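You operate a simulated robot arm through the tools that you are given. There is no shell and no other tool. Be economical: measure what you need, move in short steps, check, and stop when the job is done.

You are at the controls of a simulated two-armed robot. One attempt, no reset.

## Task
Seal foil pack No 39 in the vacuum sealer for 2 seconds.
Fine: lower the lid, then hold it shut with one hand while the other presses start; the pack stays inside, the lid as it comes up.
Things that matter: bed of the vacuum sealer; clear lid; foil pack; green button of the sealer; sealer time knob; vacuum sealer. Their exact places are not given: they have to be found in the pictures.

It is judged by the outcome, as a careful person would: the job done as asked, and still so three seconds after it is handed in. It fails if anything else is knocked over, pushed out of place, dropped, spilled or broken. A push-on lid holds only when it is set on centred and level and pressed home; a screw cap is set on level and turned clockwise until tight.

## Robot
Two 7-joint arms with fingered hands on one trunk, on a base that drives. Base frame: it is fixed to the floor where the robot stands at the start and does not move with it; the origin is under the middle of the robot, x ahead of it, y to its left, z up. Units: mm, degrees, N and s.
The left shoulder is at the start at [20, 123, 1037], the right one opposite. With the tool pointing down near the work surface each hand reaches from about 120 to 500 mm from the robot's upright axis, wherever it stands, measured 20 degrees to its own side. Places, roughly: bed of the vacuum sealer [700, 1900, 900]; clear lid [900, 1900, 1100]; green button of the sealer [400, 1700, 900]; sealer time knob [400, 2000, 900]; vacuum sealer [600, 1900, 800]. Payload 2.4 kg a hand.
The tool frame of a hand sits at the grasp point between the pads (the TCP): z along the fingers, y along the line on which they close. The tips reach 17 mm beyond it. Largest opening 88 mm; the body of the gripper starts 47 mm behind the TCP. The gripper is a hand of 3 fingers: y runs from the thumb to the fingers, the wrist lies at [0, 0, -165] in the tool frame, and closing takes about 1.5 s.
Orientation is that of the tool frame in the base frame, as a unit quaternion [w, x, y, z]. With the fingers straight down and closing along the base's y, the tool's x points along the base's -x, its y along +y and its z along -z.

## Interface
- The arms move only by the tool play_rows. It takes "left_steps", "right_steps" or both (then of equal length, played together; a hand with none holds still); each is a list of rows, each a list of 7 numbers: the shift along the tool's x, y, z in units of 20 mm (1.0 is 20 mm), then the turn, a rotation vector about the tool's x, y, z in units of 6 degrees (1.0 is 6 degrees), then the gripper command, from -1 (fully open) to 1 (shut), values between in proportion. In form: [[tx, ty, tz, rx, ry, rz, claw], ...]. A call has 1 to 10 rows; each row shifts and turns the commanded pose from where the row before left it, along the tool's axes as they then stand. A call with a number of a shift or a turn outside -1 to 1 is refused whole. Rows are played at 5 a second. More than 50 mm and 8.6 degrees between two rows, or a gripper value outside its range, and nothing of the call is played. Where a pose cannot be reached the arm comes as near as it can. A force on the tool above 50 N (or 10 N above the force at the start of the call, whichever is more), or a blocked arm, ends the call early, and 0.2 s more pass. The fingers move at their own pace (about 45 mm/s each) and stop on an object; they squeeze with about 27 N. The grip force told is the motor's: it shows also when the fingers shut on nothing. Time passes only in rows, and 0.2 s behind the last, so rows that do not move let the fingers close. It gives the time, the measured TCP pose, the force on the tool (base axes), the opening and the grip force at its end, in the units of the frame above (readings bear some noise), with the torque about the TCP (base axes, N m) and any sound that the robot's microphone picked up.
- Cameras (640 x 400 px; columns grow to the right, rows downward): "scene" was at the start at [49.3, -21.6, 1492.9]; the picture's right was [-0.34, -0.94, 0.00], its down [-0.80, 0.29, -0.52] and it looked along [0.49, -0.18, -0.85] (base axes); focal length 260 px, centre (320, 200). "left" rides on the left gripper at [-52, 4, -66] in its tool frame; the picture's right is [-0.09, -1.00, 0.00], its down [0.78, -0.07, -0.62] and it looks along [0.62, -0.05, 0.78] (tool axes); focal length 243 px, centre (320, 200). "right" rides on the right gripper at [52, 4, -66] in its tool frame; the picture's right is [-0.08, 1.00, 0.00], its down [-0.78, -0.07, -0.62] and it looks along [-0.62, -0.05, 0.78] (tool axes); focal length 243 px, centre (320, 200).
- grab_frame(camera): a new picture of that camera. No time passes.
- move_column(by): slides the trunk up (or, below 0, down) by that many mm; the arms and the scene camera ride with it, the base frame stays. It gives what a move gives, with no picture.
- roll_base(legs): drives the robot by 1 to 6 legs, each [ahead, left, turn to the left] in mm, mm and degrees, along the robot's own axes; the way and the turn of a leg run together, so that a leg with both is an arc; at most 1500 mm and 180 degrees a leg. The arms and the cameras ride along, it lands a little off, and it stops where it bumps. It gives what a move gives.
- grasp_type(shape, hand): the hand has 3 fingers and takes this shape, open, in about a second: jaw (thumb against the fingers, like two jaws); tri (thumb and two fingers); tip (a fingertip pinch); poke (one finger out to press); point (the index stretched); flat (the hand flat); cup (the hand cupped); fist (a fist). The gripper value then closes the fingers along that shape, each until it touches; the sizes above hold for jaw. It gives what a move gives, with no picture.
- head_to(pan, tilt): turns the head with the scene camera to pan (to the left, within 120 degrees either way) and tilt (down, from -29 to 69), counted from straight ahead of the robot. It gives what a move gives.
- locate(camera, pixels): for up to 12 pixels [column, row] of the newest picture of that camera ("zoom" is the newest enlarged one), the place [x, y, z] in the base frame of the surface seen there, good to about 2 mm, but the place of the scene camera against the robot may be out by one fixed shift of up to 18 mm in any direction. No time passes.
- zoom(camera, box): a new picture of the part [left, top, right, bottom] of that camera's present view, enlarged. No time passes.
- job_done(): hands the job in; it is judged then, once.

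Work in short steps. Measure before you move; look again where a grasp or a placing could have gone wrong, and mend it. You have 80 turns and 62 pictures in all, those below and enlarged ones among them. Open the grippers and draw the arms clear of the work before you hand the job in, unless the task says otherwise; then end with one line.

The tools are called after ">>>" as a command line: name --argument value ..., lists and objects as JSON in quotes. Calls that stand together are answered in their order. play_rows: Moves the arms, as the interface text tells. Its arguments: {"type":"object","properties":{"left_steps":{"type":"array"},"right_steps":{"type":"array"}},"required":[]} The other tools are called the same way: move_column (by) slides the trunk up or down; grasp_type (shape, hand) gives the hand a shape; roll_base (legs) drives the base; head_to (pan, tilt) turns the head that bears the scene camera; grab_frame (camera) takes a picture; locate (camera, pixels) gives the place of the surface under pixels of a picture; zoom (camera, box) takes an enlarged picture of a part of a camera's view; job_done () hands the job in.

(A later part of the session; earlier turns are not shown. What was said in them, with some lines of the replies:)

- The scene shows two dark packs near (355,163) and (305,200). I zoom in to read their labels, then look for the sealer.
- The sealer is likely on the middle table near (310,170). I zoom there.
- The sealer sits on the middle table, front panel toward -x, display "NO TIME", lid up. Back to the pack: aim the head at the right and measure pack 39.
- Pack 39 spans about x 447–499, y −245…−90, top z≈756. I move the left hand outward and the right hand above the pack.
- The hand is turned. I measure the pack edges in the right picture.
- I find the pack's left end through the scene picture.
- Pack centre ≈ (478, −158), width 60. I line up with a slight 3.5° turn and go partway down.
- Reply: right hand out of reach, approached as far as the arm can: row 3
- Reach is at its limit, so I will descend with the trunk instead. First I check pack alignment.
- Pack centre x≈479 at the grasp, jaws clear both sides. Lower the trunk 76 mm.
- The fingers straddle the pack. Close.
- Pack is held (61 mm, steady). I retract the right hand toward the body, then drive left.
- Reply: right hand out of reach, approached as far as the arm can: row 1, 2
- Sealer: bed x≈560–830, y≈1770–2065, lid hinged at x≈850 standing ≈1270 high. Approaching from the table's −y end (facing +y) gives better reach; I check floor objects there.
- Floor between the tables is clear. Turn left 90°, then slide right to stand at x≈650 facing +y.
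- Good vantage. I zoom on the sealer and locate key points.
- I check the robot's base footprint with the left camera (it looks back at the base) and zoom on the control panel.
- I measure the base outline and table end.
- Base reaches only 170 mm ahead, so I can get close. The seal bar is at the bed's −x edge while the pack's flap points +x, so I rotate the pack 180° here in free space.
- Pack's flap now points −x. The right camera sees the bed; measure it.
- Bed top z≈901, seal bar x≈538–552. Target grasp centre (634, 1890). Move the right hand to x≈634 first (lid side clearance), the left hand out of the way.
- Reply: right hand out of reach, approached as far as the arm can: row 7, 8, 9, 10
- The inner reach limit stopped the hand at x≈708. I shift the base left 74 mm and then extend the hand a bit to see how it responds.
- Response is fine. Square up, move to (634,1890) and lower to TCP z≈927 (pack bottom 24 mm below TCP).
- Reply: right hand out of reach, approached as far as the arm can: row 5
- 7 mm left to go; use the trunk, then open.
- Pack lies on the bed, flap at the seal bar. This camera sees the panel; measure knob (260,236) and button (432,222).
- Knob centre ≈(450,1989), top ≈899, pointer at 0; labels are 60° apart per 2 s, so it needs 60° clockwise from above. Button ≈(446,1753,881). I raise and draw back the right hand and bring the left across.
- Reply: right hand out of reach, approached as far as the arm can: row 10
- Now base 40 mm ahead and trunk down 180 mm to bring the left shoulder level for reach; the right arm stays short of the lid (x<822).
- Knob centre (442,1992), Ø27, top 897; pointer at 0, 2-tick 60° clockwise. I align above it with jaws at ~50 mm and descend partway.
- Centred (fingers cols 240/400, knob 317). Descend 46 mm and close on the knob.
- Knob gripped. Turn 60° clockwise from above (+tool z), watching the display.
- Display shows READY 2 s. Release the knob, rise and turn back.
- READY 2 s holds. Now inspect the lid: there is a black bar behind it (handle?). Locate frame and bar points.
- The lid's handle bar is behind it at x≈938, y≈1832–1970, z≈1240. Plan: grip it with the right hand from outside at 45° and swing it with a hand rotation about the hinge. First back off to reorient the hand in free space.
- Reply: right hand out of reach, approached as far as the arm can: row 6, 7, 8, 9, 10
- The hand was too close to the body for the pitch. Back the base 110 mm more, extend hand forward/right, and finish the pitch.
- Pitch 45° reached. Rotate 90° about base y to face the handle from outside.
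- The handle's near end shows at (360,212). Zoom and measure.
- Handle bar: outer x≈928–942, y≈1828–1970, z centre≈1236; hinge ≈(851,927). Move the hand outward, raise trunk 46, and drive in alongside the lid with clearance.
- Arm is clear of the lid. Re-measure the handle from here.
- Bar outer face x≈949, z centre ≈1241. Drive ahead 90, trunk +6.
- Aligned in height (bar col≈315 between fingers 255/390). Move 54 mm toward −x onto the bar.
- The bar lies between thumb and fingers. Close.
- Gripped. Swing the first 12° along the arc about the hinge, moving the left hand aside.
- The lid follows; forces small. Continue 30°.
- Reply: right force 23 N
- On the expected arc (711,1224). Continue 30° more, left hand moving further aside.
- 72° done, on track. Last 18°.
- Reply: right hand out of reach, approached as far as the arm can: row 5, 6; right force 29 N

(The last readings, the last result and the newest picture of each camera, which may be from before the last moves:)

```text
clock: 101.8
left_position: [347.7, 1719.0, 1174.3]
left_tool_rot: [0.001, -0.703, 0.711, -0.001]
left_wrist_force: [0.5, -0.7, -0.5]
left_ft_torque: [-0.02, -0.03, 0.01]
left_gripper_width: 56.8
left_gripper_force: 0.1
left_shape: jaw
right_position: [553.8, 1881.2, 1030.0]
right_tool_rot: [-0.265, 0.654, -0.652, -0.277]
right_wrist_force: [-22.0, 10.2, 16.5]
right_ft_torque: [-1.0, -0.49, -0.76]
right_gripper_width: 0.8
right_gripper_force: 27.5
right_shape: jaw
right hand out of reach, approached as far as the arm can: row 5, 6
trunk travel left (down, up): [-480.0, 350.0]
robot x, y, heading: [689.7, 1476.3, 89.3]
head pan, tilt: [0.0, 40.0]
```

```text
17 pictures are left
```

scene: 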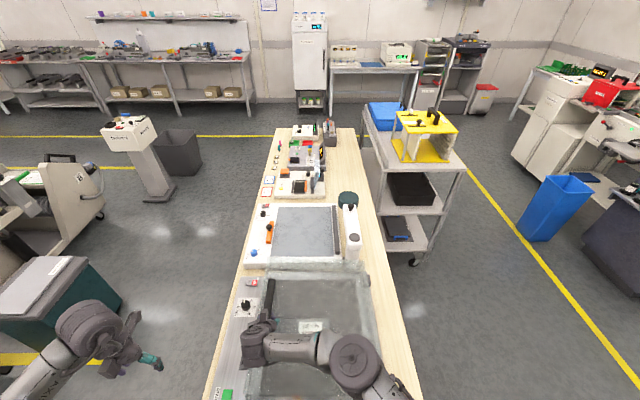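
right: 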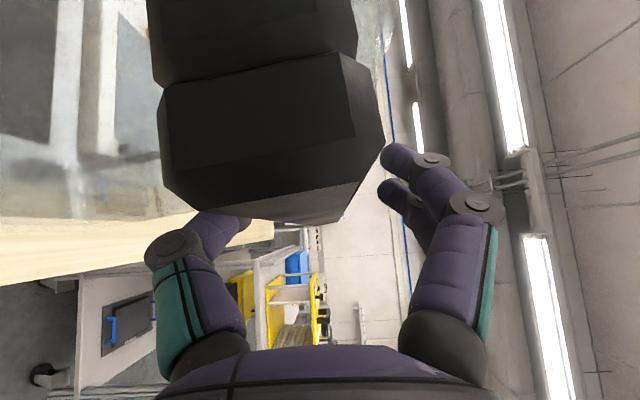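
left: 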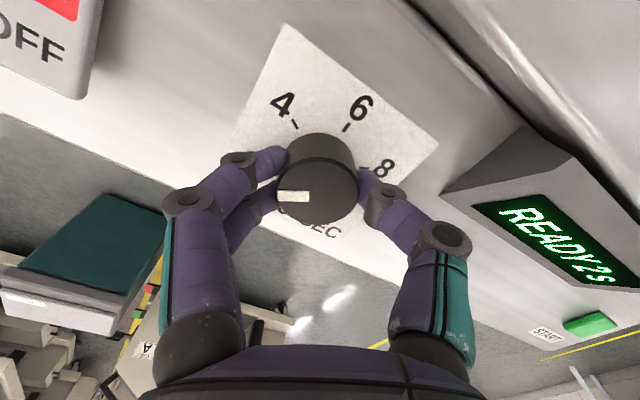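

The grip slipped off near the end (width 0.8), but the lid looks nearly down. Zoom to see.

>>> zoom --camera "scene" --box '[200, 230, 420, 400]'

>>> grab_frame --camera "right"

```text
2.35 times, centred on (310, 315) of scene
```

zoom: 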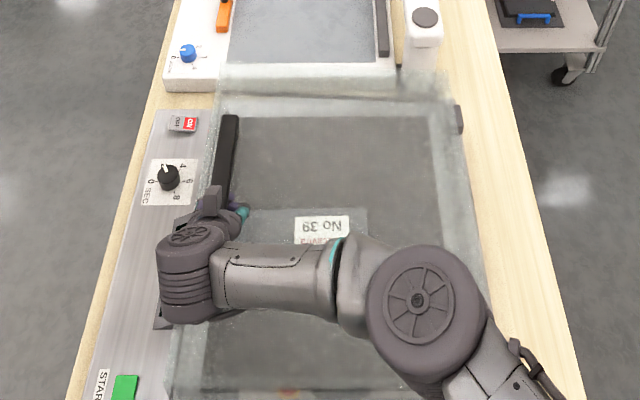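

```text
15 pictures are left
```

right: 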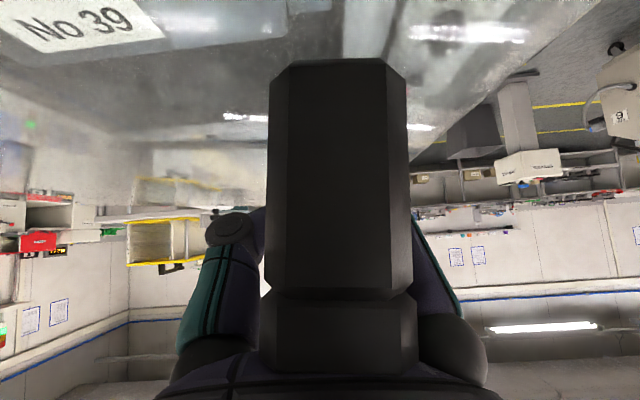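

>>> locate --camera "right" --pixels '[[340, 100], [340, 200], [340, 270], [290, 270], [400, 270], [340, 330], [100, 30]]'

>>> locate --camera "zoom" --pixels '[[230, 130], [226, 180], [125, 385], [170, 172], [440, 100], [200, 200]]'

```text
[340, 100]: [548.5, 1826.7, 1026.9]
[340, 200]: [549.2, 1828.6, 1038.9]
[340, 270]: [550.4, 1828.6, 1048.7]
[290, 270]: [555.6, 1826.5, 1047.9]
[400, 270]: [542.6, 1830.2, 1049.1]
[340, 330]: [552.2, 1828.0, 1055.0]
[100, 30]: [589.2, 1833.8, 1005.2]
```

```text
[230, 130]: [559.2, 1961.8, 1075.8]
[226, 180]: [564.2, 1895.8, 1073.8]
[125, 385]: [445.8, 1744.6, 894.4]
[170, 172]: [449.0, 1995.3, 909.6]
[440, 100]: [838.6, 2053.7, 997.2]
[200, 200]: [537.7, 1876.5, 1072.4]
```

Bar sits at z≈1055, about 6° short of closed. I look closely at the front corner/pin to see what holds the lid.

>>> zoom --camera "scene" --box '[235, 240, 315, 300]'

```text
6.67 times, centred on (275, 270) of scene
```

zoom: 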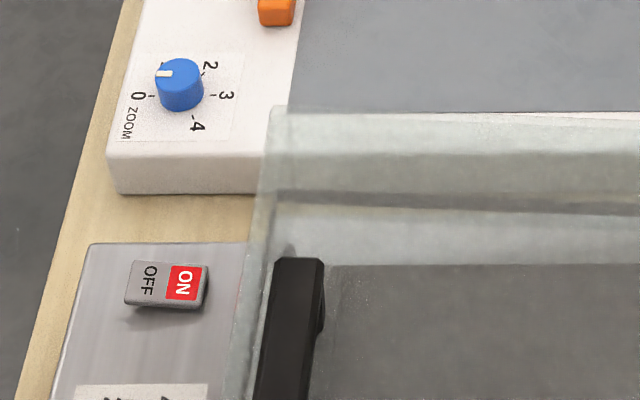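

I press the lid down with the trunk, in small steps, watching force.

>>> move_column --by -15

>>> move_column --by -12

>>> locate --camera "right" --pixels '[[340, 200]]'

```text
clock: 102.3
left_position: [348.7, 1718.3, 1162.5]
left_tool_rot: [0.0, -0.704, 0.71, -0.001]
left_wrist_force: [0.0, -0.2, -0.3]
left_ft_torque: [0.01, -0.01, 0.0]
left_gripper_width: 57.1
left_gripper_force: 0.1
left_shape: jaw
right_position: [551.0, 1881.0, 1023.7]
right_tool_rot: [-0.262, 0.655, -0.649, -0.284]
right_wrist_force: [-27.9, 12.0, 18.1]
right_ft_torque: [-1.27, -0.66, -0.98]
right_gripper_width: 1.4
right_gripper_force: 26.7
right_shape: jaw
trunk travel left (down, up): [-469.0, 361.0]
robot x, y, heading: [690.9, 1476.2, 89.5]
head pan, tilt: [0.0, 40.0]
stopped: the force on the tool passed its limit at 52 N (the readings are from after the stop); the commanded pose is now the measured one
```

```text
clock: 102.7
left_position: [347.3, 1719.1, 1154.7]
left_tool_rot: [0.001, -0.705, 0.709, 0.0]
left_wrist_force: [-0.2, 0.6, 0.2]
left_ft_torque: [0.03, 0.01, -0.03]
left_gripper_width: 56.5
left_gripper_force: 0.1
left_shape: jaw
right_position: [547.2, 1879.7, 1015.0]
right_tool_rot: [-0.26, 0.657, -0.647, -0.288]
right_wrist_force: [-27.3, 13.6, 19.5]
right_ft_torque: [-1.44, -0.77, -1.05]
right_gripper_width: 1.4
right_gripper_force: 26.9
right_shape: jaw
trunk travel left (down, up): [-460.0, 370.0]
robot x, y, heading: [692.7, 1476.1, 89.8]
head pan, tilt: [0.0, 40.0]
stopped: the force on the tool passed its limit at 53 N (the readings are from after the stop); the commanded pose is now the measured one
```

```text
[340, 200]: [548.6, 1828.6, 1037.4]
```

Side load is jamming it. Open the fingers and see what the lid does, then press with a better arm pose.

>>> play_rows --right_steps '[[0, 0, 0, 0, 0, 0, 0.7], [0, 0, 0, 0, 0, 0, 0.3], [0, 0, 0, 0, 0, 0, 0], [0, 0, 0, 0, 0, 0, 0], [0, 0, 0, 0, 0, 0, 0], [0, 0, 0, 0, 0, 0, 0]]'

>>> grab_frame --camera "right"

>>> locate --camera "right" --pixels '[[340, 200], [340, 100], [340, 270], [340, 310], [340, 340]]'

```text
clock: 104.1
left_position: [346.5, 1717.5, 1156.5]
left_tool_rot: [0.003, -0.704, 0.71, 0.0]
left_wrist_force: [0.3, -0.9, -0.1]
left_ft_torque: [0.03, -0.02, 0.01]
left_gripper_width: 57.2
left_gripper_force: 0.1
left_shape: jaw
right_position: [546.9, 1878.3, 1013.6]
right_tool_rot: [-0.263, 0.656, -0.649, -0.284]
right_wrist_force: [-30.1, 3.3, 20.8]
right_ft_torque: [-0.64, -0.76, -1.39]
right_gripper_width: 39.7
right_gripper_force: 0.1
right_shape: jaw
trunk travel left (down, up): [-460.0, 370.0]
robot x, y, heading: [687.9, 1471.1, 89.4]
head pan, tilt: [0.0, 40.0]
```

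```text
13 pictures are left
```

right: 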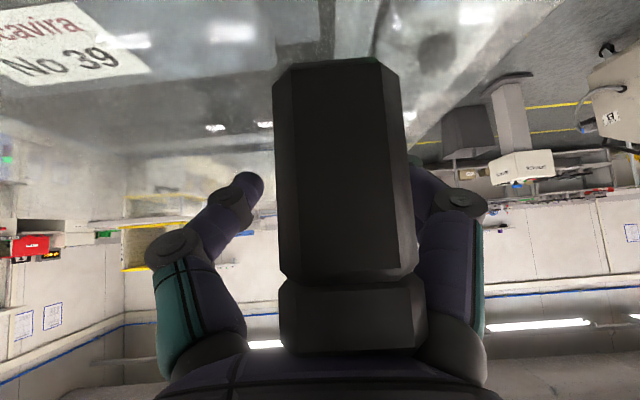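

```text
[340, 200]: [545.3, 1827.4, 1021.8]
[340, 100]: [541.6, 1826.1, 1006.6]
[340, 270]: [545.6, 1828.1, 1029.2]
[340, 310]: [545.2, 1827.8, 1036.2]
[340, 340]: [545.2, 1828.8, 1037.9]
```

Lid is now nearly down (bar top ≈1040). I retract the hand along its axis to free it and re-pose.

>>> play_rows --right_steps '[[0, 0, -0.6, 0, 0, 0, 0], [0, 0, -0.8, 0, 0, 0, 0], [0, 0, -1, 0, 0, 0, 0], [0, 0, -1, 0, 0, 0, 0], [0, 0, -1, 0, 0, 0, 0]]'

>>> grab_frame --camera "scene"

```text
clock: 105.3
left_position: [350.1, 1716.9, 1155.5]
left_tool_rot: [0.0, -0.705, 0.709, 0.0]
left_wrist_force: [-0.3, -0.6, 0.0]
left_ft_torque: [-0.02, -0.02, 0.0]
left_gripper_width: 57.1
left_gripper_force: 0.0
left_shape: jaw
right_position: [554.4, 1816.7, 1074.3]
right_tool_rot: [-0.261, 0.655, -0.65, -0.283]
right_wrist_force: [0.1, -0.4, -0.6]
right_ft_torque: [-0.01, 0.0, 0.01]
right_gripper_width: 43.6
right_gripper_force: 0.1
right_shape: jaw
trunk travel left (down, up): [-460.0, 370.0]
robot x, y, heading: [691.0, 1476.9, 89.5]
head pan, tilt: [0.0, 40.0]
```

```text
12 pictures are left
```

scene: 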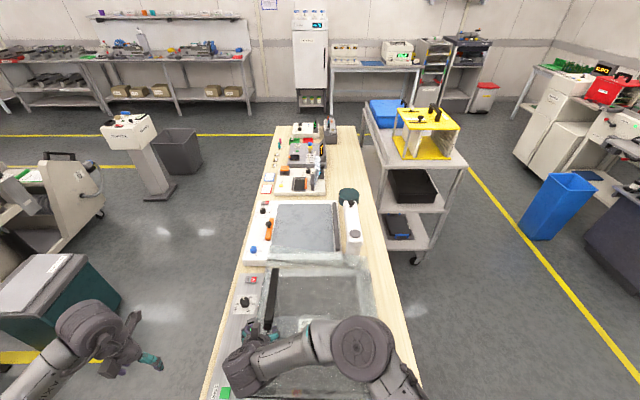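

Free of load; the lid stays down. Measure where the bar is now.

>>> locate --camera "scene" --pixels '[[272, 285], [270, 300], [268, 315], [245, 303], [340, 280], [300, 390], [224, 390], [362, 290]]'

>>> zoom --camera "scene" --box '[200, 250, 400, 400]'

```text
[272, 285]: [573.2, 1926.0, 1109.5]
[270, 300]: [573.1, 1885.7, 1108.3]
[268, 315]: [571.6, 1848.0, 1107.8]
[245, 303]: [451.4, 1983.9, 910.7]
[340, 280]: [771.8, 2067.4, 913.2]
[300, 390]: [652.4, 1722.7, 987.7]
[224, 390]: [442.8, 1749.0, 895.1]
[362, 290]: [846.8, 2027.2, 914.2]
```

```text
2.67 times, centred on (300, 325) of scene
```

zoom: 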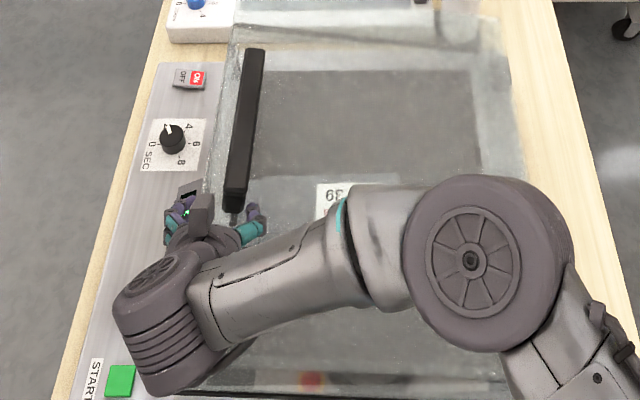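

The lid is sprung: it rose ~13° and must be held down. I raise the arms, shift the base left so the right hand presses from a comfortable pose, and turn the right hand vertical.

>>> move_column --by 120

>>> roll_base --legs '[[0, 125, 0]]'

>>> play_rows --right_steps '[[0, -0.9, 0, 0, 0, 0, 1], [0, -0.9, 0, 0, 0, 0, 1], [0, -0.9, 0, 0, 0, 0, 1], [0, -0.9, 0, 0, 0, 0, 1], [0, -0.9, 0, 0, 0, 0, 1], [0, -0.9, 0, 0, 0, 0, 1], [0, -0.9, 0, 0, 0, 0, 1], [0, -0.9, 0, 0, 0, 0, 1], [0, -0.9, 0, 0, 0, 0, 1], [0, -0.8, 0, 0, 0, 0, 1]]' --left_steps '[[0, 0, 0, 0, 0, 0, 1], [0, 0, 0, 0, 0, 0, 1], [0, 0, 0, 0, 0, 0, 1], [0, 0, 0, 0, 0, 0, 1], [0, 0, 0, 0, 0, 0, 1], [0, 0, 0, 0, 0, 0, 1], [0, 0, 0, 0, 0, 0, 1], [0, 0, 0, 0, 0, 0, 1], [0, 0, 0, 0, 0, 0, 1], [0, 0, 0, 0, 0, 0, 1]]'

>>> play_rows --right_steps '[[-0.7, 0, 0.7, 0, 0.75, 0, 1], [-0.7, 0, 0.7, 0, 0.75, 0, 1], [-0.7, 0, 0.7, 0, 0.75, 0, 1], [-0.5, 0, 0, 0, 0.75, 0, 1], [-0.5, 0, 0, 0, 0.75, 0, 1], [0, 0, 0, 0, 0.75, 0, 1], [0, 0, 0, 0, 0.75, 0, 1], [0, 0, 0, 0, 0.75, 0, 1], [0, 0, 0, 0, 0.75, 0, 1], [0, 0, 0, 0, 0.75, 0, 1]]'

```text
clock: 106.8
left_position: [349.5, 1718.8, 1274.8]
left_tool_rot: [0.001, -0.705, 0.709, 0.001]
left_wrist_force: [-0.7, 0.1, 0.5]
left_ft_torque: [0.01, 0.01, -0.05]
left_gripper_width: 56.5
left_gripper_force: 0.1
left_shape: jaw
right_position: [554.8, 1816.2, 1194.2]
right_tool_rot: [-0.261, 0.655, -0.65, -0.283]
right_wrist_force: [0.0, -0.2, -0.7]
right_ft_torque: [-0.02, -0.07, 0.0]
right_gripper_width: 43.6
right_gripper_force: 0.0
right_shape: jaw
trunk travel left (down, up): [-580.0, 250.0]
robot x, y, heading: [692.8, 1473.8, 89.9]
head pan, tilt: [0.0, 40.0]
```

```text
clock: 108.1
left_position: [225.0, 1718.6, 1274.6]
left_tool_rot: [0.001, -0.705, 0.709, 0.0]
left_wrist_force: [0.2, 0.1, -0.7]
left_ft_torque: [-0.01, -0.06, -0.03]
left_gripper_width: 57.0
left_gripper_force: 0.2
left_shape: jaw
right_position: [429.9, 1816.8, 1194.4]
right_tool_rot: [-0.261, 0.656, -0.649, -0.283]
right_wrist_force: [0.2, 0.0, 0.1]
right_ft_torque: [-0.04, 0.02, 0.02]
right_gripper_width: 43.6
right_gripper_force: 0.2
right_shape: jaw
trunk travel left (down, up): [-580.0, 250.0]
robot x, y, heading: [566.1, 1477.6, 89.3]
head pan, tilt: [0.0, 40.0]
```

```text
clock: 110.3
left_position: [226.2, 1719.2, 1275.7]
left_tool_rot: [0.0, -0.705, 0.709, 0.0]
left_wrist_force: [0.3, -0.2, 0.0]
left_ft_torque: [0.0, 0.0, 0.04]
left_gripper_width: 0.0
left_gripper_force: 27.5
left_shape: jaw
right_position: [608.7, 1819.8, 1189.4]
right_tool_rot: [-0.261, 0.656, -0.65, -0.283]
right_wrist_force: [0.7, 0.2, -0.1]
right_ft_torque: [0.03, -0.07, 0.02]
right_gripper_width: 0.0
right_gripper_force: 27.3
right_shape: jaw
trunk travel left (down, up): [-580.0, 250.0]
robot x, y, heading: [568.5, 1477.3, 89.5]
head pan, tilt: [0.0, 40.0]
```

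```text
clock: 112.5
left_position: [226.7, 1718.6, 1274.2]
left_tool_rot: [0.0, -0.705, 0.709, -0.001]
left_wrist_force: [-0.1, -0.2, 0.8]
left_ft_torque: [0.02, -0.02, -0.02]
left_gripper_width: 0.1
left_gripper_force: 26.7
left_shape: jaw
right_position: [587.7, 1886.7, 1194.5]
right_tool_rot: [0.024, 0.732, -0.677, -0.073]
right_wrist_force: [-0.1, -1.5, 0.3]
right_ft_torque: [-0.01, 0.0, 0.0]
right_gripper_width: 0.1
right_gripper_force: 27.1
right_shape: jaw
right hand out of reach, approached as far as the arm can: row 3, 4, 5, 6
trunk travel left (down, up): [-580.0, 250.0]
robot x, y, heading: [570.4, 1476.3, 89.4]
head pan, tilt: [0.0, 40.0]
```

Right hand is vertical above the lid (588,1887). Bring the left hand (closed) above the button at (442,1747).

>>> play_rows --left_steps '[[-0.14, -1, 0.3, 0, 0, 0, 1], [-0.14, -1, 0.3, 0, 0, 0, 1], [-0.14, -1, 0.3, 0, 0, 0, 1], [-0.14, -1, 0.3, 0, 0, 0, 1], [-0.14, -1, 0.3, 0, 0, 0, 1], [-0.14, -1, 0.3, 0, 0, 0, 1], [-0.14, -1, 0.3, 0, 0, 0, 1], [-0.14, -1, 0.3, 0, 0, 0, 1], [-0.14, -1, 0.3, 0, 0, 0, 1], [-0.14, -0.8, 0.3, 0, 0, 0, 1]]'

>>> play_rows --left_steps '[[0, 0, 0.9, 0, 0, 0, 1], [0, 0, 0.9, 0, 0, 0, 1], [0, 0, 0.9, 0, 0, 0, 1], [0, 0, 0.9, 0, 0, 0, 1], [0, 0, 0, 0, 0, 0, 1]]'

>>> grab_frame --camera "left"

```text
clock: 114.7
left_position: [421.7, 1745.2, 1214.1]
left_tool_rot: [0.001, -0.706, 0.709, 0.0]
left_wrist_force: [0.2, 0.7, -0.6]
left_ft_torque: [-0.04, -0.01, -0.01]
left_gripper_width: 0.1
left_gripper_force: 26.3
left_shape: jaw
right_position: [588.9, 1886.7, 1193.2]
right_tool_rot: [0.025, 0.732, -0.677, -0.074]
right_wrist_force: [0.0, 0.3, 0.3]
right_ft_torque: [0.02, -0.03, 0.03]
right_gripper_width: 0.0
right_gripper_force: 27.0
right_shape: jaw
trunk travel left (down, up): [-580.0, 250.0]
robot x, y, heading: [567.1, 1473.8, 89.6]
head pan, tilt: [0.0, 40.0]
```

```text
clock: 115.9
left_position: [423.1, 1745.7, 1143.7]
left_tool_rot: [-0.001, -0.705, 0.709, 0.0]
left_wrist_force: [-0.1, 0.0, 0.1]
left_ft_torque: [0.01, -0.04, -0.02]
left_gripper_width: 0.1
left_gripper_force: 26.6
left_shape: jaw
right_position: [588.1, 1886.1, 1194.2]
right_tool_rot: [0.025, 0.732, -0.677, -0.074]
right_wrist_force: [0.3, 0.8, 0.1]
right_ft_torque: [-0.03, 0.0, 0.0]
right_gripper_width: 0.0
right_gripper_force: 26.9
right_shape: jaw
trunk travel left (down, up): [-580.0, 250.0]
robot x, y, heading: [562.1, 1474.3, 89.6]
head pan, tilt: [0.0, 40.0]
```

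```text
10 pictures are left
```

left: 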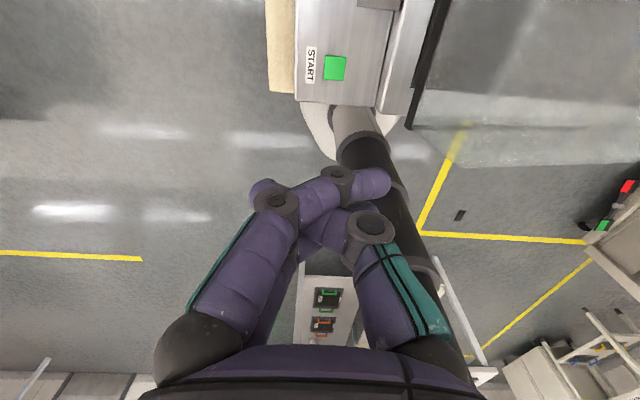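

Fully shut fingers cross, so I use the poke shape on the left and a fist on the right for pressing. Measure the button too.

>>> locate --camera "left" --pixels '[[335, 67], [326, 58], [344, 78], [326, 78], [344, 58]]'

>>> grasp_type --shape "poke" --hand "left"

>>> grasp_type --shape "fist" --hand "right"

>>> grab_frame --camera "left"

```text
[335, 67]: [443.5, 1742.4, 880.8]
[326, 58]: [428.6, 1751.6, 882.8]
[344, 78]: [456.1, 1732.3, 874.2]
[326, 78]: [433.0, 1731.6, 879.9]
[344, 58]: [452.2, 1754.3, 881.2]
```

```text
clock: 116.8
left_position: [422.2, 1745.5, 1142.9]
left_tool_rot: [0.001, -0.704, 0.71, 0.0]
left_wrist_force: [-1.1, -0.1, 0.1]
left_ft_torque: [-0.01, 0.01, 0.0]
left_gripper_width: 0.0
left_gripper_force: 0.1
left_shape: poke
right_position: [588.1, 1886.2, 1195.1]
right_tool_rot: [0.024, 0.732, -0.677, -0.073]
right_wrist_force: [0.7, -0.3, 0.0]
right_ft_torque: [0.01, -0.01, -0.02]
right_gripper_width: 0.0
right_gripper_force: 27.2
right_shape: jaw
trunk travel left (down, up): [-580.0, 250.0]
robot x, y, heading: [563.7, 1476.9, 89.6]
head pan, tilt: [0.0, 40.0]
```

```text
clock: 117.7
left_position: [422.7, 1745.6, 1143.1]
left_tool_rot: [0.001, -0.704, 0.71, 0.0]
left_wrist_force: [0.5, 0.2, -0.1]
left_ft_torque: [0.02, -0.01, -0.03]
left_gripper_width: 0.0
left_gripper_force: 0.1
left_shape: poke
right_position: [588.2, 1886.6, 1195.0]
right_tool_rot: [0.024, 0.732, -0.677, -0.074]
right_wrist_force: [-0.2, -0.8, -0.2]
right_ft_torque: [-0.01, 0.02, -0.01]
right_gripper_width: 0.0
right_gripper_force: 0.1
right_shape: fist
trunk travel left (down, up): [-580.0, 250.0]
robot x, y, heading: [566.5, 1476.9, 89.6]
head pan, tilt: [0.0, 40.0]
```

```text
9 pictures are left
```

left: 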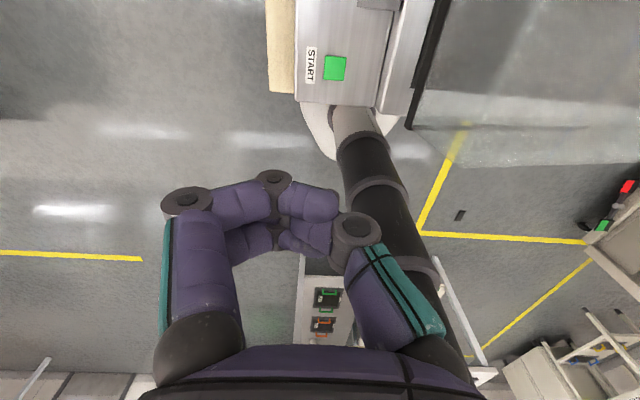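

Fingers look curled, perhaps by the held close command. Command open within the poke shape and look.

>>> play_rows --left_steps '[[0, 0, 0, 0, 0, 0, -1], [0, 0, 0, 0, 0, 0, -1], [0, 0, 0, 0, 0, 0, -1], [0, 0, 0, 0, 0, 0, -1], [0, 0, 0, 0, 0, 0, -1]]'

>>> grab_frame --camera "left"

```text
clock: 118.9
left_position: [422.0, 1746.0, 1142.6]
left_tool_rot: [0.001, -0.704, 0.71, 0.001]
left_wrist_force: [1.2, -0.4, 0.2]
left_ft_torque: [0.05, 0.0, 0.05]
left_gripper_width: 0.0
left_gripper_force: 0.1
left_shape: poke
right_position: [588.0, 1887.1, 1194.3]
right_tool_rot: [0.024, 0.733, -0.676, -0.073]
right_wrist_force: [-0.3, 0.2, -0.2]
right_ft_torque: [-0.03, 0.0, -0.04]
right_gripper_width: 0.0
right_gripper_force: 0.0
right_shape: fist
trunk travel left (down, up): [-580.0, 250.0]
robot x, y, heading: [564.8, 1473.7, 89.7]
head pan, tilt: [0.0, 40.0]
```

```text
8 pictures are left
```

left: 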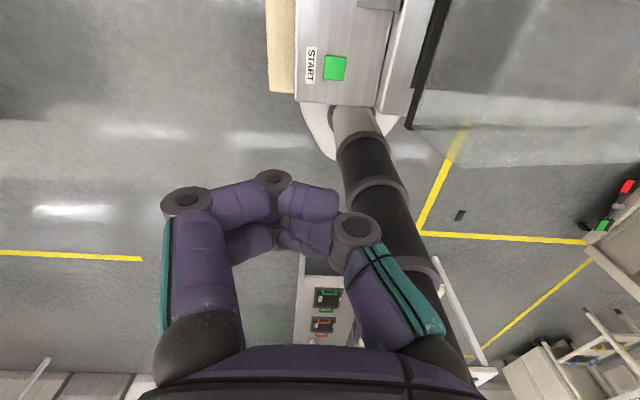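

Poke shows no clearly extended finger. I'll use the jaw shape at ~60 mm and press with the thumb alone (it sits ≈35 mm toward +x of the TCP); raise the left 40 mm for margin before lowering the trunk.

>>> grasp_type --shape "jaw" --hand "left"

>>> play_rows --left_steps '[[0.08, 0.38, -1, 0, 0, 0, -0.36], [0.08, 0.38, -1, 0, 0, 0, -0.36], [0, 0, 0, 0, 0, 0, -0.36], [0, 0, 0, 0, 0, 0, -0.36]]'

>>> move_column --by -130

>>> grab_frame --camera "scene"

```text
clock: 119.8
left_position: [423.5, 1746.2, 1142.8]
left_tool_rot: [0.001, -0.705, 0.709, 0.0]
left_wrist_force: [-0.5, 0.2, 0.3]
left_ft_torque: [0.02, 0.0, 0.01]
left_gripper_width: 88.0
left_gripper_force: 0.1
left_shape: jaw
right_position: [588.0, 1887.0, 1193.6]
right_tool_rot: [0.025, 0.732, -0.677, -0.073]
right_wrist_force: [-0.3, 0.5, 0.5]
right_ft_torque: [-0.03, 0.02, 0.0]
right_gripper_width: 0.2
right_gripper_force: 0.0
right_shape: fist
trunk travel left (down, up): [-580.0, 250.0]
robot x, y, heading: [568.9, 1476.2, 89.8]
head pan, tilt: [0.0, 40.0]
```

```text
clock: 120.8
left_position: [407.5, 1741.7, 1183.7]
left_tool_rot: [0.001, -0.705, 0.71, 0.001]
left_wrist_force: [0.2, 0.4, 0.2]
left_ft_torque: [0.01, -0.01, 0.0]
left_gripper_width: 60.1
left_gripper_force: 0.1
left_shape: jaw
right_position: [587.9, 1886.3, 1193.4]
right_tool_rot: [0.024, 0.732, -0.677, -0.074]
right_wrist_force: [0.2, -0.7, -0.4]
right_ft_torque: [0.03, -0.02, 0.01]
right_gripper_width: 0.0
right_gripper_force: 0.1
right_shape: fist
trunk travel left (down, up): [-580.0, 250.0]
robot x, y, heading: [563.4, 1476.8, 89.5]
head pan, tilt: [0.0, 40.0]
```

```text
clock: 122.4
left_position: [407.8, 1742.4, 1053.4]
left_tool_rot: [0.0, -0.704, 0.71, 0.001]
left_wrist_force: [0.1, -0.6, 0.7]
left_ft_torque: [0.0, -0.04, -0.02]
left_gripper_width: 59.9
left_gripper_force: 0.0
left_shape: jaw
right_position: [588.1, 1886.5, 1063.9]
right_tool_rot: [0.024, 0.732, -0.676, -0.074]
right_wrist_force: [-0.4, -1.0, -0.4]
right_ft_torque: [-0.01, -0.03, -0.01]
right_gripper_width: 0.0
right_gripper_force: 0.1
right_shape: fist
trunk travel left (down, up): [-450.0, 380.0]
robot x, y, heading: [565.3, 1479.5, 89.6]
head pan, tilt: [0.0, 40.0]
```

```text
7 pictures are left
```

scene: 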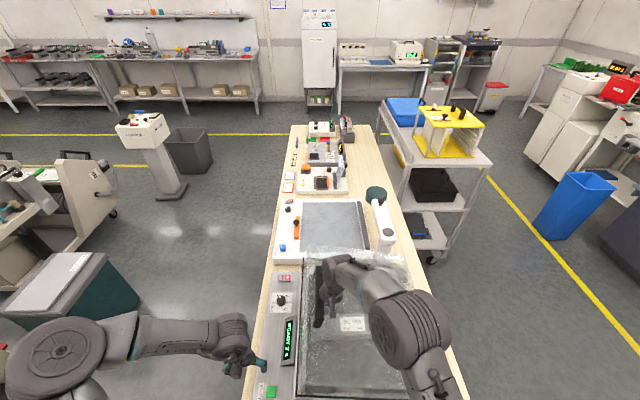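

No contact yet; keep lowering in steps.

>>> move_column --by -30

>>> move_column --by -20

```text
clock: 123.1
left_position: [408.1, 1743.0, 1023.1]
left_tool_rot: [0.001, -0.704, 0.71, 0.001]
left_wrist_force: [0.4, -0.4, 0.4]
left_ft_torque: [0.05, -0.01, 0.02]
left_gripper_width: 60.2
left_gripper_force: 0.1
left_shape: jaw
right_position: [586.6, 1886.3, 1034.0]
right_tool_rot: [0.024, 0.732, -0.677, -0.073]
right_wrist_force: [-0.6, 0.7, 3.6]
right_ft_torque: [-0.06, 0.02, 0.0]
right_gripper_width: 0.0
right_gripper_force: 0.0
right_shape: fist
trunk travel left (down, up): [-420.0, 410.0]
robot x, y, heading: [565.3, 1477.8, 89.5]
head pan, tilt: [0.0, 40.0]
```

```text
clock: 123.8
left_position: [407.9, 1742.9, 1003.6]
left_tool_rot: [0.002, -0.704, 0.71, 0.0]
left_wrist_force: [0.2, 0.5, 0.4]
left_ft_torque: [0.03, -0.04, 0.0]
left_gripper_width: 60.2
left_gripper_force: 0.0
left_shape: jaw
right_position: [587.4, 1885.5, 1014.8]
right_tool_rot: [0.024, 0.732, -0.676, -0.074]
right_wrist_force: [-1.0, 0.1, 7.1]
right_ft_torque: [-0.01, 0.0, 0.01]
right_gripper_width: 0.1
right_gripper_force: 0.0
right_shape: fist
trunk travel left (down, up): [-400.0, 430.0]
robot x, y, heading: [569.3, 1476.0, 89.4]
head pan, tilt: [0.0, 40.0]
```

Contact with gentle force (7 N); lid going down. Continue.

>>> move_column --by -18

>>> move_column --by -10

>>> move_column --by -6

```text
clock: 124.4
left_position: [407.1, 1741.6, 985.7]
left_tool_rot: [0.0, -0.704, 0.71, 0.0]
left_wrist_force: [0.6, -0.5, 0.1]
left_ft_torque: [-0.01, 0.0, 0.04]
left_gripper_width: 60.1
left_gripper_force: 0.1
left_shape: jaw
right_position: [587.5, 1885.6, 996.3]
right_tool_rot: [0.025, 0.732, -0.677, -0.073]
right_wrist_force: [-1.2, 1.5, 9.3]
right_ft_torque: [0.02, 0.02, 0.03]
right_gripper_width: 0.0
right_gripper_force: 0.1
right_shape: fist
trunk travel left (down, up): [-382.0, 448.0]
robot x, y, heading: [566.6, 1476.9, 89.3]
head pan, tilt: [0.0, 40.0]
```

```text
clock: 125.0
left_position: [410.0, 1739.4, 975.8]
left_tool_rot: [0.001, -0.705, 0.709, 0.002]
left_wrist_force: [0.4, -1.1, 0.5]
left_ft_torque: [-0.01, -0.03, 0.02]
left_gripper_width: 60.1
left_gripper_force: 0.0
left_shape: jaw
right_position: [591.1, 1887.4, 989.9]
right_tool_rot: [0.022, 0.731, -0.677, -0.076]
right_wrist_force: [12.8, 5.5, 41.6]
right_ft_torque: [-0.06, 0.12, -0.02]
right_gripper_width: 0.0
right_gripper_force: 0.0
right_shape: fist
trunk travel left (down, up): [-372.0, 458.0]
robot x, y, heading: [572.0, 1471.8, 89.5]
head pan, tilt: [0.0, 40.0]
```

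```text
clock: 125.4
left_position: [409.1, 1739.6, 972.2]
left_tool_rot: [0.002, -0.704, 0.71, 0.001]
left_wrist_force: [-0.5, 0.7, 0.0]
left_ft_torque: [0.0, 0.02, 0.04]
left_gripper_width: 60.1
left_gripper_force: 0.0
left_shape: jaw
right_position: [589.2, 1885.5, 987.0]
right_tool_rot: [0.019, 0.731, -0.678, -0.079]
right_wrist_force: [5.5, -6.4, 34.1]
right_ft_torque: [-0.03, 0.22, 0.05]
right_gripper_width: 0.0
right_gripper_force: 0.2
right_shape: fist
trunk travel left (down, up): [-368.0, 462.0]
robot x, y, heading: [564.4, 1475.4, 89.6]
head pan, tilt: [0.0, 40.0]
stopped: the force on the tool passed its limit at 58 N (the readings are from after the stop); the commanded pose is now the measured one
```

Force rose sharply to ~34–40 N: lid is on its seat. Check the picture and display.

>>> zoom --camera "scene" --box '[230, 240, 470, 400]'

>>> locate --camera "zoom" --pixels '[[212, 200], [215, 180], [110, 370], [130, 165]]'

```text
2.50 times, centred on (350, 320) of scene
```

zoom: 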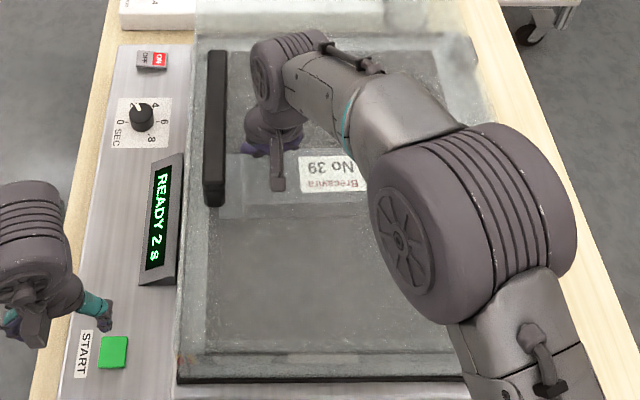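

```text
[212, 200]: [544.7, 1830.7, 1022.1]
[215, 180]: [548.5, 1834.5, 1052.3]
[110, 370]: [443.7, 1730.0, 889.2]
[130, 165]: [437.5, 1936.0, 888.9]
```

Lid lies flat, display READY 2 s. Lower the left thumb toward the button (74 mm to go).

>>> play_rows --left_steps '[[0, -0.05, 0.9, 0, 0, 0, -0.36], [0, -0.05, 0.9, 0, 0, 0, -0.36], [-0.1, 0, 0.9, 0, 0, 0, -0.36], [0, 0, 0.6, 0, 0, 0, -0.36], [0, 0, 0.15, 0, 0, 0, -0.36]]'

>>> zoom --camera "left" --box '[200, 80, 480, 280]'

```text
clock: 126.6
left_position: [412.6, 1742.8, 902.1]
left_tool_rot: [0.001, -0.704, 0.71, 0.0]
left_wrist_force: [0.2, 0.7, 0.4]
left_ft_torque: [0.02, 0.02, 0.01]
left_gripper_width: 60.0
left_gripper_force: 0.2
left_shape: jaw
right_position: [590.5, 1886.7, 985.9]
right_tool_rot: [0.021, 0.731, -0.678, -0.077]
right_wrist_force: [8.8, 1.6, 44.0]
right_ft_torque: [-0.06, 0.31, 0.01]
right_gripper_width: 0.0
right_gripper_force: 0.1
right_shape: fist
trunk travel left (down, up): [-368.0, 462.0]
robot x, y, heading: [568.3, 1477.1, 89.5]
head pan, tilt: [0.0, 40.0]
```

```text
2.00 times, centred on (340, 180) of left
```

zoom: 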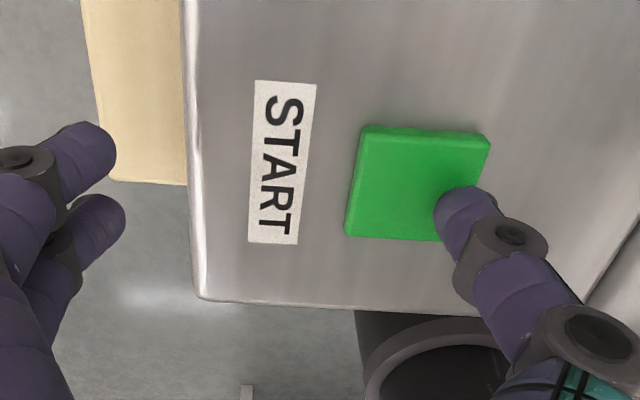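

Thumb is at the button's +x/−y side; shift −7 mm x, +4 mm y, then press down gradually.

>>> play_rows --left_steps '[[-0.2, 0.35, 0, 0, 0, 0, -0.36], [0, 0, 0.15, 0, 0, 0, -0.36], [0, 0, 0.15, 0, 0, 0, -0.36], [0, 0, 0.1, 0, 0, 0, -0.36]]'

```text
clock: 127.6
left_position: [404.0, 1747.9, 894.3]
left_tool_rot: [0.001, -0.704, 0.71, 0.001]
left_wrist_force: [0.3, 0.4, 2.8]
left_ft_torque: [-0.05, -0.13, -0.04]
left_gripper_width: 60.0
left_gripper_force: 0.0
left_shape: jaw
right_position: [591.0, 1886.3, 987.0]
right_tool_rot: [0.021, 0.731, -0.678, -0.078]
right_wrist_force: [9.7, 3.5, 43.5]
right_ft_torque: [-0.1, 0.27, 0.03]
right_gripper_width: 0.1
right_gripper_force: 0.1
right_shape: fist
trunk travel left (down, up): [-368.0, 462.0]
robot x, y, heading: [564.9, 1478.7, 89.6]
head pan, tilt: [0.0, 40.0]
heard: click
```

A click was heard. Lift the thumb off and keep the lid held; listen.

>>> play_rows --left_steps '[[0, 0, -0.5, 0, 0, 0, -0.36], [0, 0, -0.5, 0, 0, 0, -0.36], [0, 0, 0, 0, 0, 0, -0.36]]'

>>> zoom --camera "scene" --box '[230, 240, 470, 400]'

```text
clock: 128.4
left_position: [403.5, 1748.2, 914.1]
left_tool_rot: [0.002, -0.704, 0.71, 0.001]
left_wrist_force: [0.1, 0.0, -0.6]
left_ft_torque: [0.02, -0.01, 0.0]
left_gripper_width: 59.9
left_gripper_force: 0.0
left_shape: jaw
right_position: [590.8, 1887.5, 985.1]
right_tool_rot: [0.02, 0.731, -0.678, -0.078]
right_wrist_force: [9.6, 1.9, 44.1]
right_ft_torque: [-0.09, 0.32, 0.01]
right_gripper_width: 0.0
right_gripper_force: 0.1
right_shape: fist
trunk travel left (down, up): [-368.0, 462.0]
robot x, y, heading: [571.9, 1476.2, 89.7]
head pan, tilt: [0.0, 40.0]
```

```text
2.50 times, centred on (350, 320) of scene
```

zoom: 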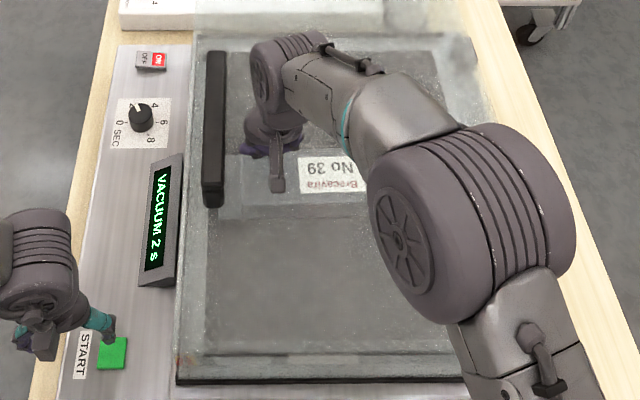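

Display reads "VACUUM 2 s": running. Hold the lid for several seconds while the left hand withdraws upward.

>>> play_rows --left_steps '[[0, 0, -0.8, 0, 0, 0, -0.36], [0, 0, -0.8, 0, 0, 0, -0.36], [0, 0, -0.8, 0, 0, 0, -0.36], [0, 0, -0.8, 0, 0, 0, -0.36], [0, 0, 0, 0, 0, 0, -0.36], [0, 0, 0, 0, 0, 0, -0.36], [0, 0, 0, 0, 0, 0, -0.36], [0, 0, 0, 0, 0, 0, -0.36], [0, 0, 0, 0, 0, 0, -0.36], [0, 0, 0, 0, 0, 0, -0.36]]'

>>> play_rows --left_steps '[[0, 0, 0, 0, 0, 0, -0.36], [0, 0, 0, 0, 0, 0, -0.36], [0, 0, 0, 0, 0, 0, -0.36], [0, 0, 0, 0, 0, 0, -0.36], [0, 0, 0, 0, 0, 0, -0.36], [0, 0, 0, 0, 0, 0, -0.36], [0, 0, 0, 0, 0, 0, -0.36], [0, 0, 0, 0, 0, 0, -0.36], [0, 0, 0, 0, 0, 0, -0.36], [0, 0, 0, 0, 0, 0, -0.36]]'

>>> zoom --camera "scene" --box '[230, 240, 470, 400]'

```text
clock: 130.6
left_position: [403.3, 1747.4, 977.7]
left_tool_rot: [0.001, -0.705, 0.71, 0.001]
left_wrist_force: [-0.1, -0.6, 0.0]
left_ft_torque: [-0.02, 0.0, 0.03]
left_gripper_width: 59.9
left_gripper_force: 0.1
left_shape: jaw
right_position: [589.3, 1886.7, 985.7]
right_tool_rot: [0.021, 0.731, -0.678, -0.078]
right_wrist_force: [8.0, 2.7, 42.6]
right_ft_torque: [-0.07, 0.26, 0.0]
right_gripper_width: 0.1
right_gripper_force: 0.1
right_shape: fist
trunk travel left (down, up): [-368.0, 462.0]
robot x, y, heading: [567.7, 1476.9, 89.4]
head pan, tilt: [0.0, 40.0]
```

```text
clock: 132.8
left_position: [405.2, 1746.4, 978.3]
left_tool_rot: [0.001, -0.705, 0.71, 0.002]
left_wrist_force: [0.7, 0.4, -1.0]
left_ft_torque: [0.02, 0.04, 0.04]
left_gripper_width: 59.9
left_gripper_force: 0.0
left_shape: jaw
right_position: [589.9, 1885.9, 984.8]
right_tool_rot: [0.021, 0.73, -0.678, -0.077]
right_wrist_force: [6.7, 2.2, 40.7]
right_ft_torque: [-0.09, 0.29, 0.0]
right_gripper_width: 0.0
right_gripper_force: 0.0
right_shape: fist
trunk travel left (down, up): [-368.0, 462.0]
robot x, y, heading: [566.5, 1474.2, 89.6]
head pan, tilt: [0.0, 40.0]
```

```text
2.50 times, centred on (350, 320) of scene
```

zoom: 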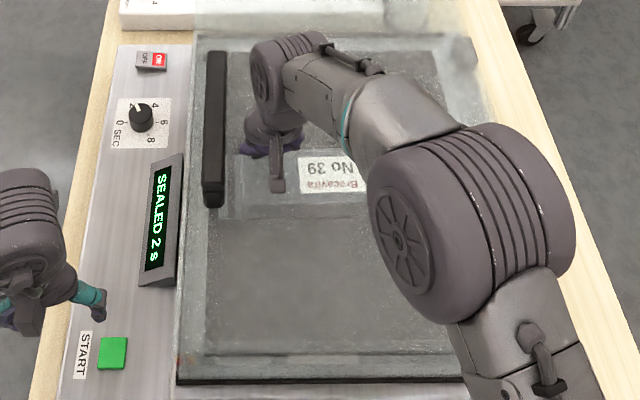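

"SEALED 2 s". Raise the trunk so the lid comes up gently, then back off.

>>> move_column --by 60

>>> move_column --by 220

>>> roll_base --legs '[[-300, 0, 0]]'

>>> grasp_type --shape "jaw" --hand "right"

>>> play_rows --left_steps '[[0, 0, 0, 0, 0, 0, -1], [0, 0, 0, 0, 0, 0, -1], [0, 0, 0, 0, 0, 0, -1], [0, 0, 0, 0, 0, 0, -1], [0, 0, 0, 0, 0, 0, -1]]' --right_steps '[[0, 0, 0, 0, 0, 0, -1], [0, 0, 0, 0, 0, 0, -1], [0, 0, 0, 0, 0, 0, -1], [0, 0, 0, 0, 0, 0, -1], [0, 0, 0, 0, 0, 0, -1]]'

>>> zoom --camera "scene" --box '[200, 100, 480, 350]'

```text
clock: 133.8
left_position: [403.6, 1748.7, 1037.4]
left_tool_rot: [0.001, -0.705, 0.709, 0.0]
left_wrist_force: [0.1, -0.5, 0.3]
left_ft_torque: [0.02, -0.01, -0.02]
left_gripper_width: 60.1
left_gripper_force: 0.0
left_shape: jaw
right_position: [588.6, 1886.8, 1043.6]
right_tool_rot: [0.022, 0.731, -0.677, -0.076]
right_wrist_force: [0.6, -1.0, 2.6]
right_ft_torque: [0.0, 0.0, 0.02]
right_gripper_width: 0.2
right_gripper_force: 0.0
right_shape: fist
trunk travel left (down, up): [-428.0, 402.0]
robot x, y, heading: [565.7, 1473.3, 89.3]
head pan, tilt: [0.0, 40.0]
```

```text
clock: 136.2
left_position: [403.6, 1748.3, 1256.6]
left_tool_rot: [0.0, -0.704, 0.71, 0.0]
left_wrist_force: [-0.3, 0.1, 0.1]
left_ft_torque: [-0.01, 0.04, -0.01]
left_gripper_width: 59.8
left_gripper_force: 0.0
left_shape: jaw
right_position: [587.8, 1888.4, 1263.6]
right_tool_rot: [0.023, 0.731, -0.678, -0.076]
right_wrist_force: [-0.4, 0.3, -0.1]
right_ft_torque: [-0.02, 0.02, 0.04]
right_gripper_width: 0.0
right_gripper_force: 0.0
right_shape: fist
trunk travel left (down, up): [-648.0, 182.0]
robot x, y, heading: [567.7, 1474.2, 89.4]
head pan, tilt: [0.0, 40.0]
```

```text
clock: 138.2
left_position: [400.9, 1448.0, 1257.3]
left_tool_rot: [0.001, -0.703, 0.711, 0.0]
left_wrist_force: [0.1, 0.1, 0.2]
left_ft_torque: [-0.02, 0.02, -0.01]
left_gripper_width: 60.2
left_gripper_force: 0.1
left_shape: jaw
right_position: [586.9, 1587.0, 1263.6]
right_tool_rot: [0.021, 0.73, -0.679, -0.076]
right_wrist_force: [-0.4, 0.4, -0.6]
right_ft_torque: [0.02, 0.0, 0.04]
right_gripper_width: 0.0
right_gripper_force: 0.0
right_shape: fist
trunk travel left (down, up): [-648.0, 182.0]
robot x, y, heading: [565.5, 1172.4, 89.4]
head pan, tilt: [0.0, 40.0]
```

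```text
clock: 139.1
left_position: [401.9, 1448.8, 1256.6]
left_tool_rot: [0.0, -0.704, 0.711, 0.0]
left_wrist_force: [-1.0, 0.4, -0.1]
left_ft_torque: [0.01, 0.01, -0.01]
left_gripper_width: 60.0
left_gripper_force: 0.0
left_shape: jaw
right_position: [588.9, 1586.4, 1262.5]
right_tool_rot: [0.023, 0.73, -0.679, -0.076]
right_wrist_force: [-0.2, 0.8, -0.1]
right_ft_torque: [0.03, 0.02, -0.02]
right_gripper_width: 87.9
right_gripper_force: 0.1
right_shape: jaw
trunk travel left (down, up): [-648.0, 182.0]
robot x, y, heading: [562.8, 1173.4, 89.2]
head pan, tilt: [0.0, 40.0]
```

```text
clock: 140.3
left_position: [401.1, 1446.8, 1258.0]
left_tool_rot: [0.001, -0.703, 0.711, 0.001]
left_wrist_force: [0.1, 0.5, -0.2]
left_ft_torque: [-0.03, -0.02, 0.02]
left_gripper_width: 87.8
left_gripper_force: 0.1
left_shape: jaw
right_position: [587.4, 1587.0, 1264.0]
right_tool_rot: [0.022, 0.73, -0.679, -0.076]
right_wrist_force: [-0.2, 0.0, -0.4]
right_ft_torque: [0.01, -0.01, -0.02]
right_gripper_width: 87.7
right_gripper_force: 0.0
right_shape: jaw
trunk travel left (down, up): [-648.0, 182.0]
robot x, y, heading: [564.6, 1175.7, 89.5]
head pan, tilt: [0.0, 40.0]
```

```text
1.60 times, centred on (340, 225) of scene
```

zoom: 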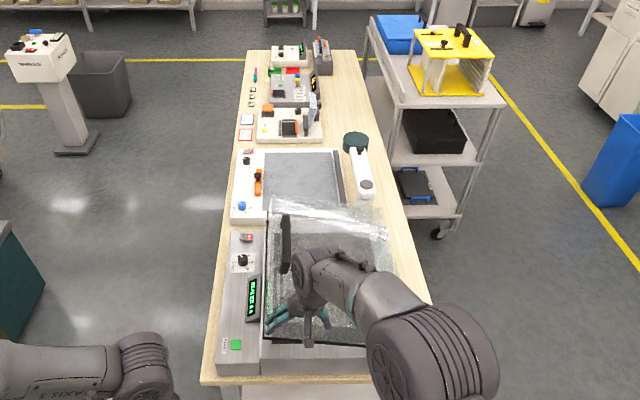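

The lid has come up by itself, the pack is still inside, the display shows sealed, and both hands are open and clear. Hand in.

>>> job_done

```text
The job is handed in.
```

Foil pack No 39 was sealed for 2 seconds: the display read "SEALED 2 s". The pack is still in the sealer, the lid has come up slightly on its own, and both hands are open and clear.
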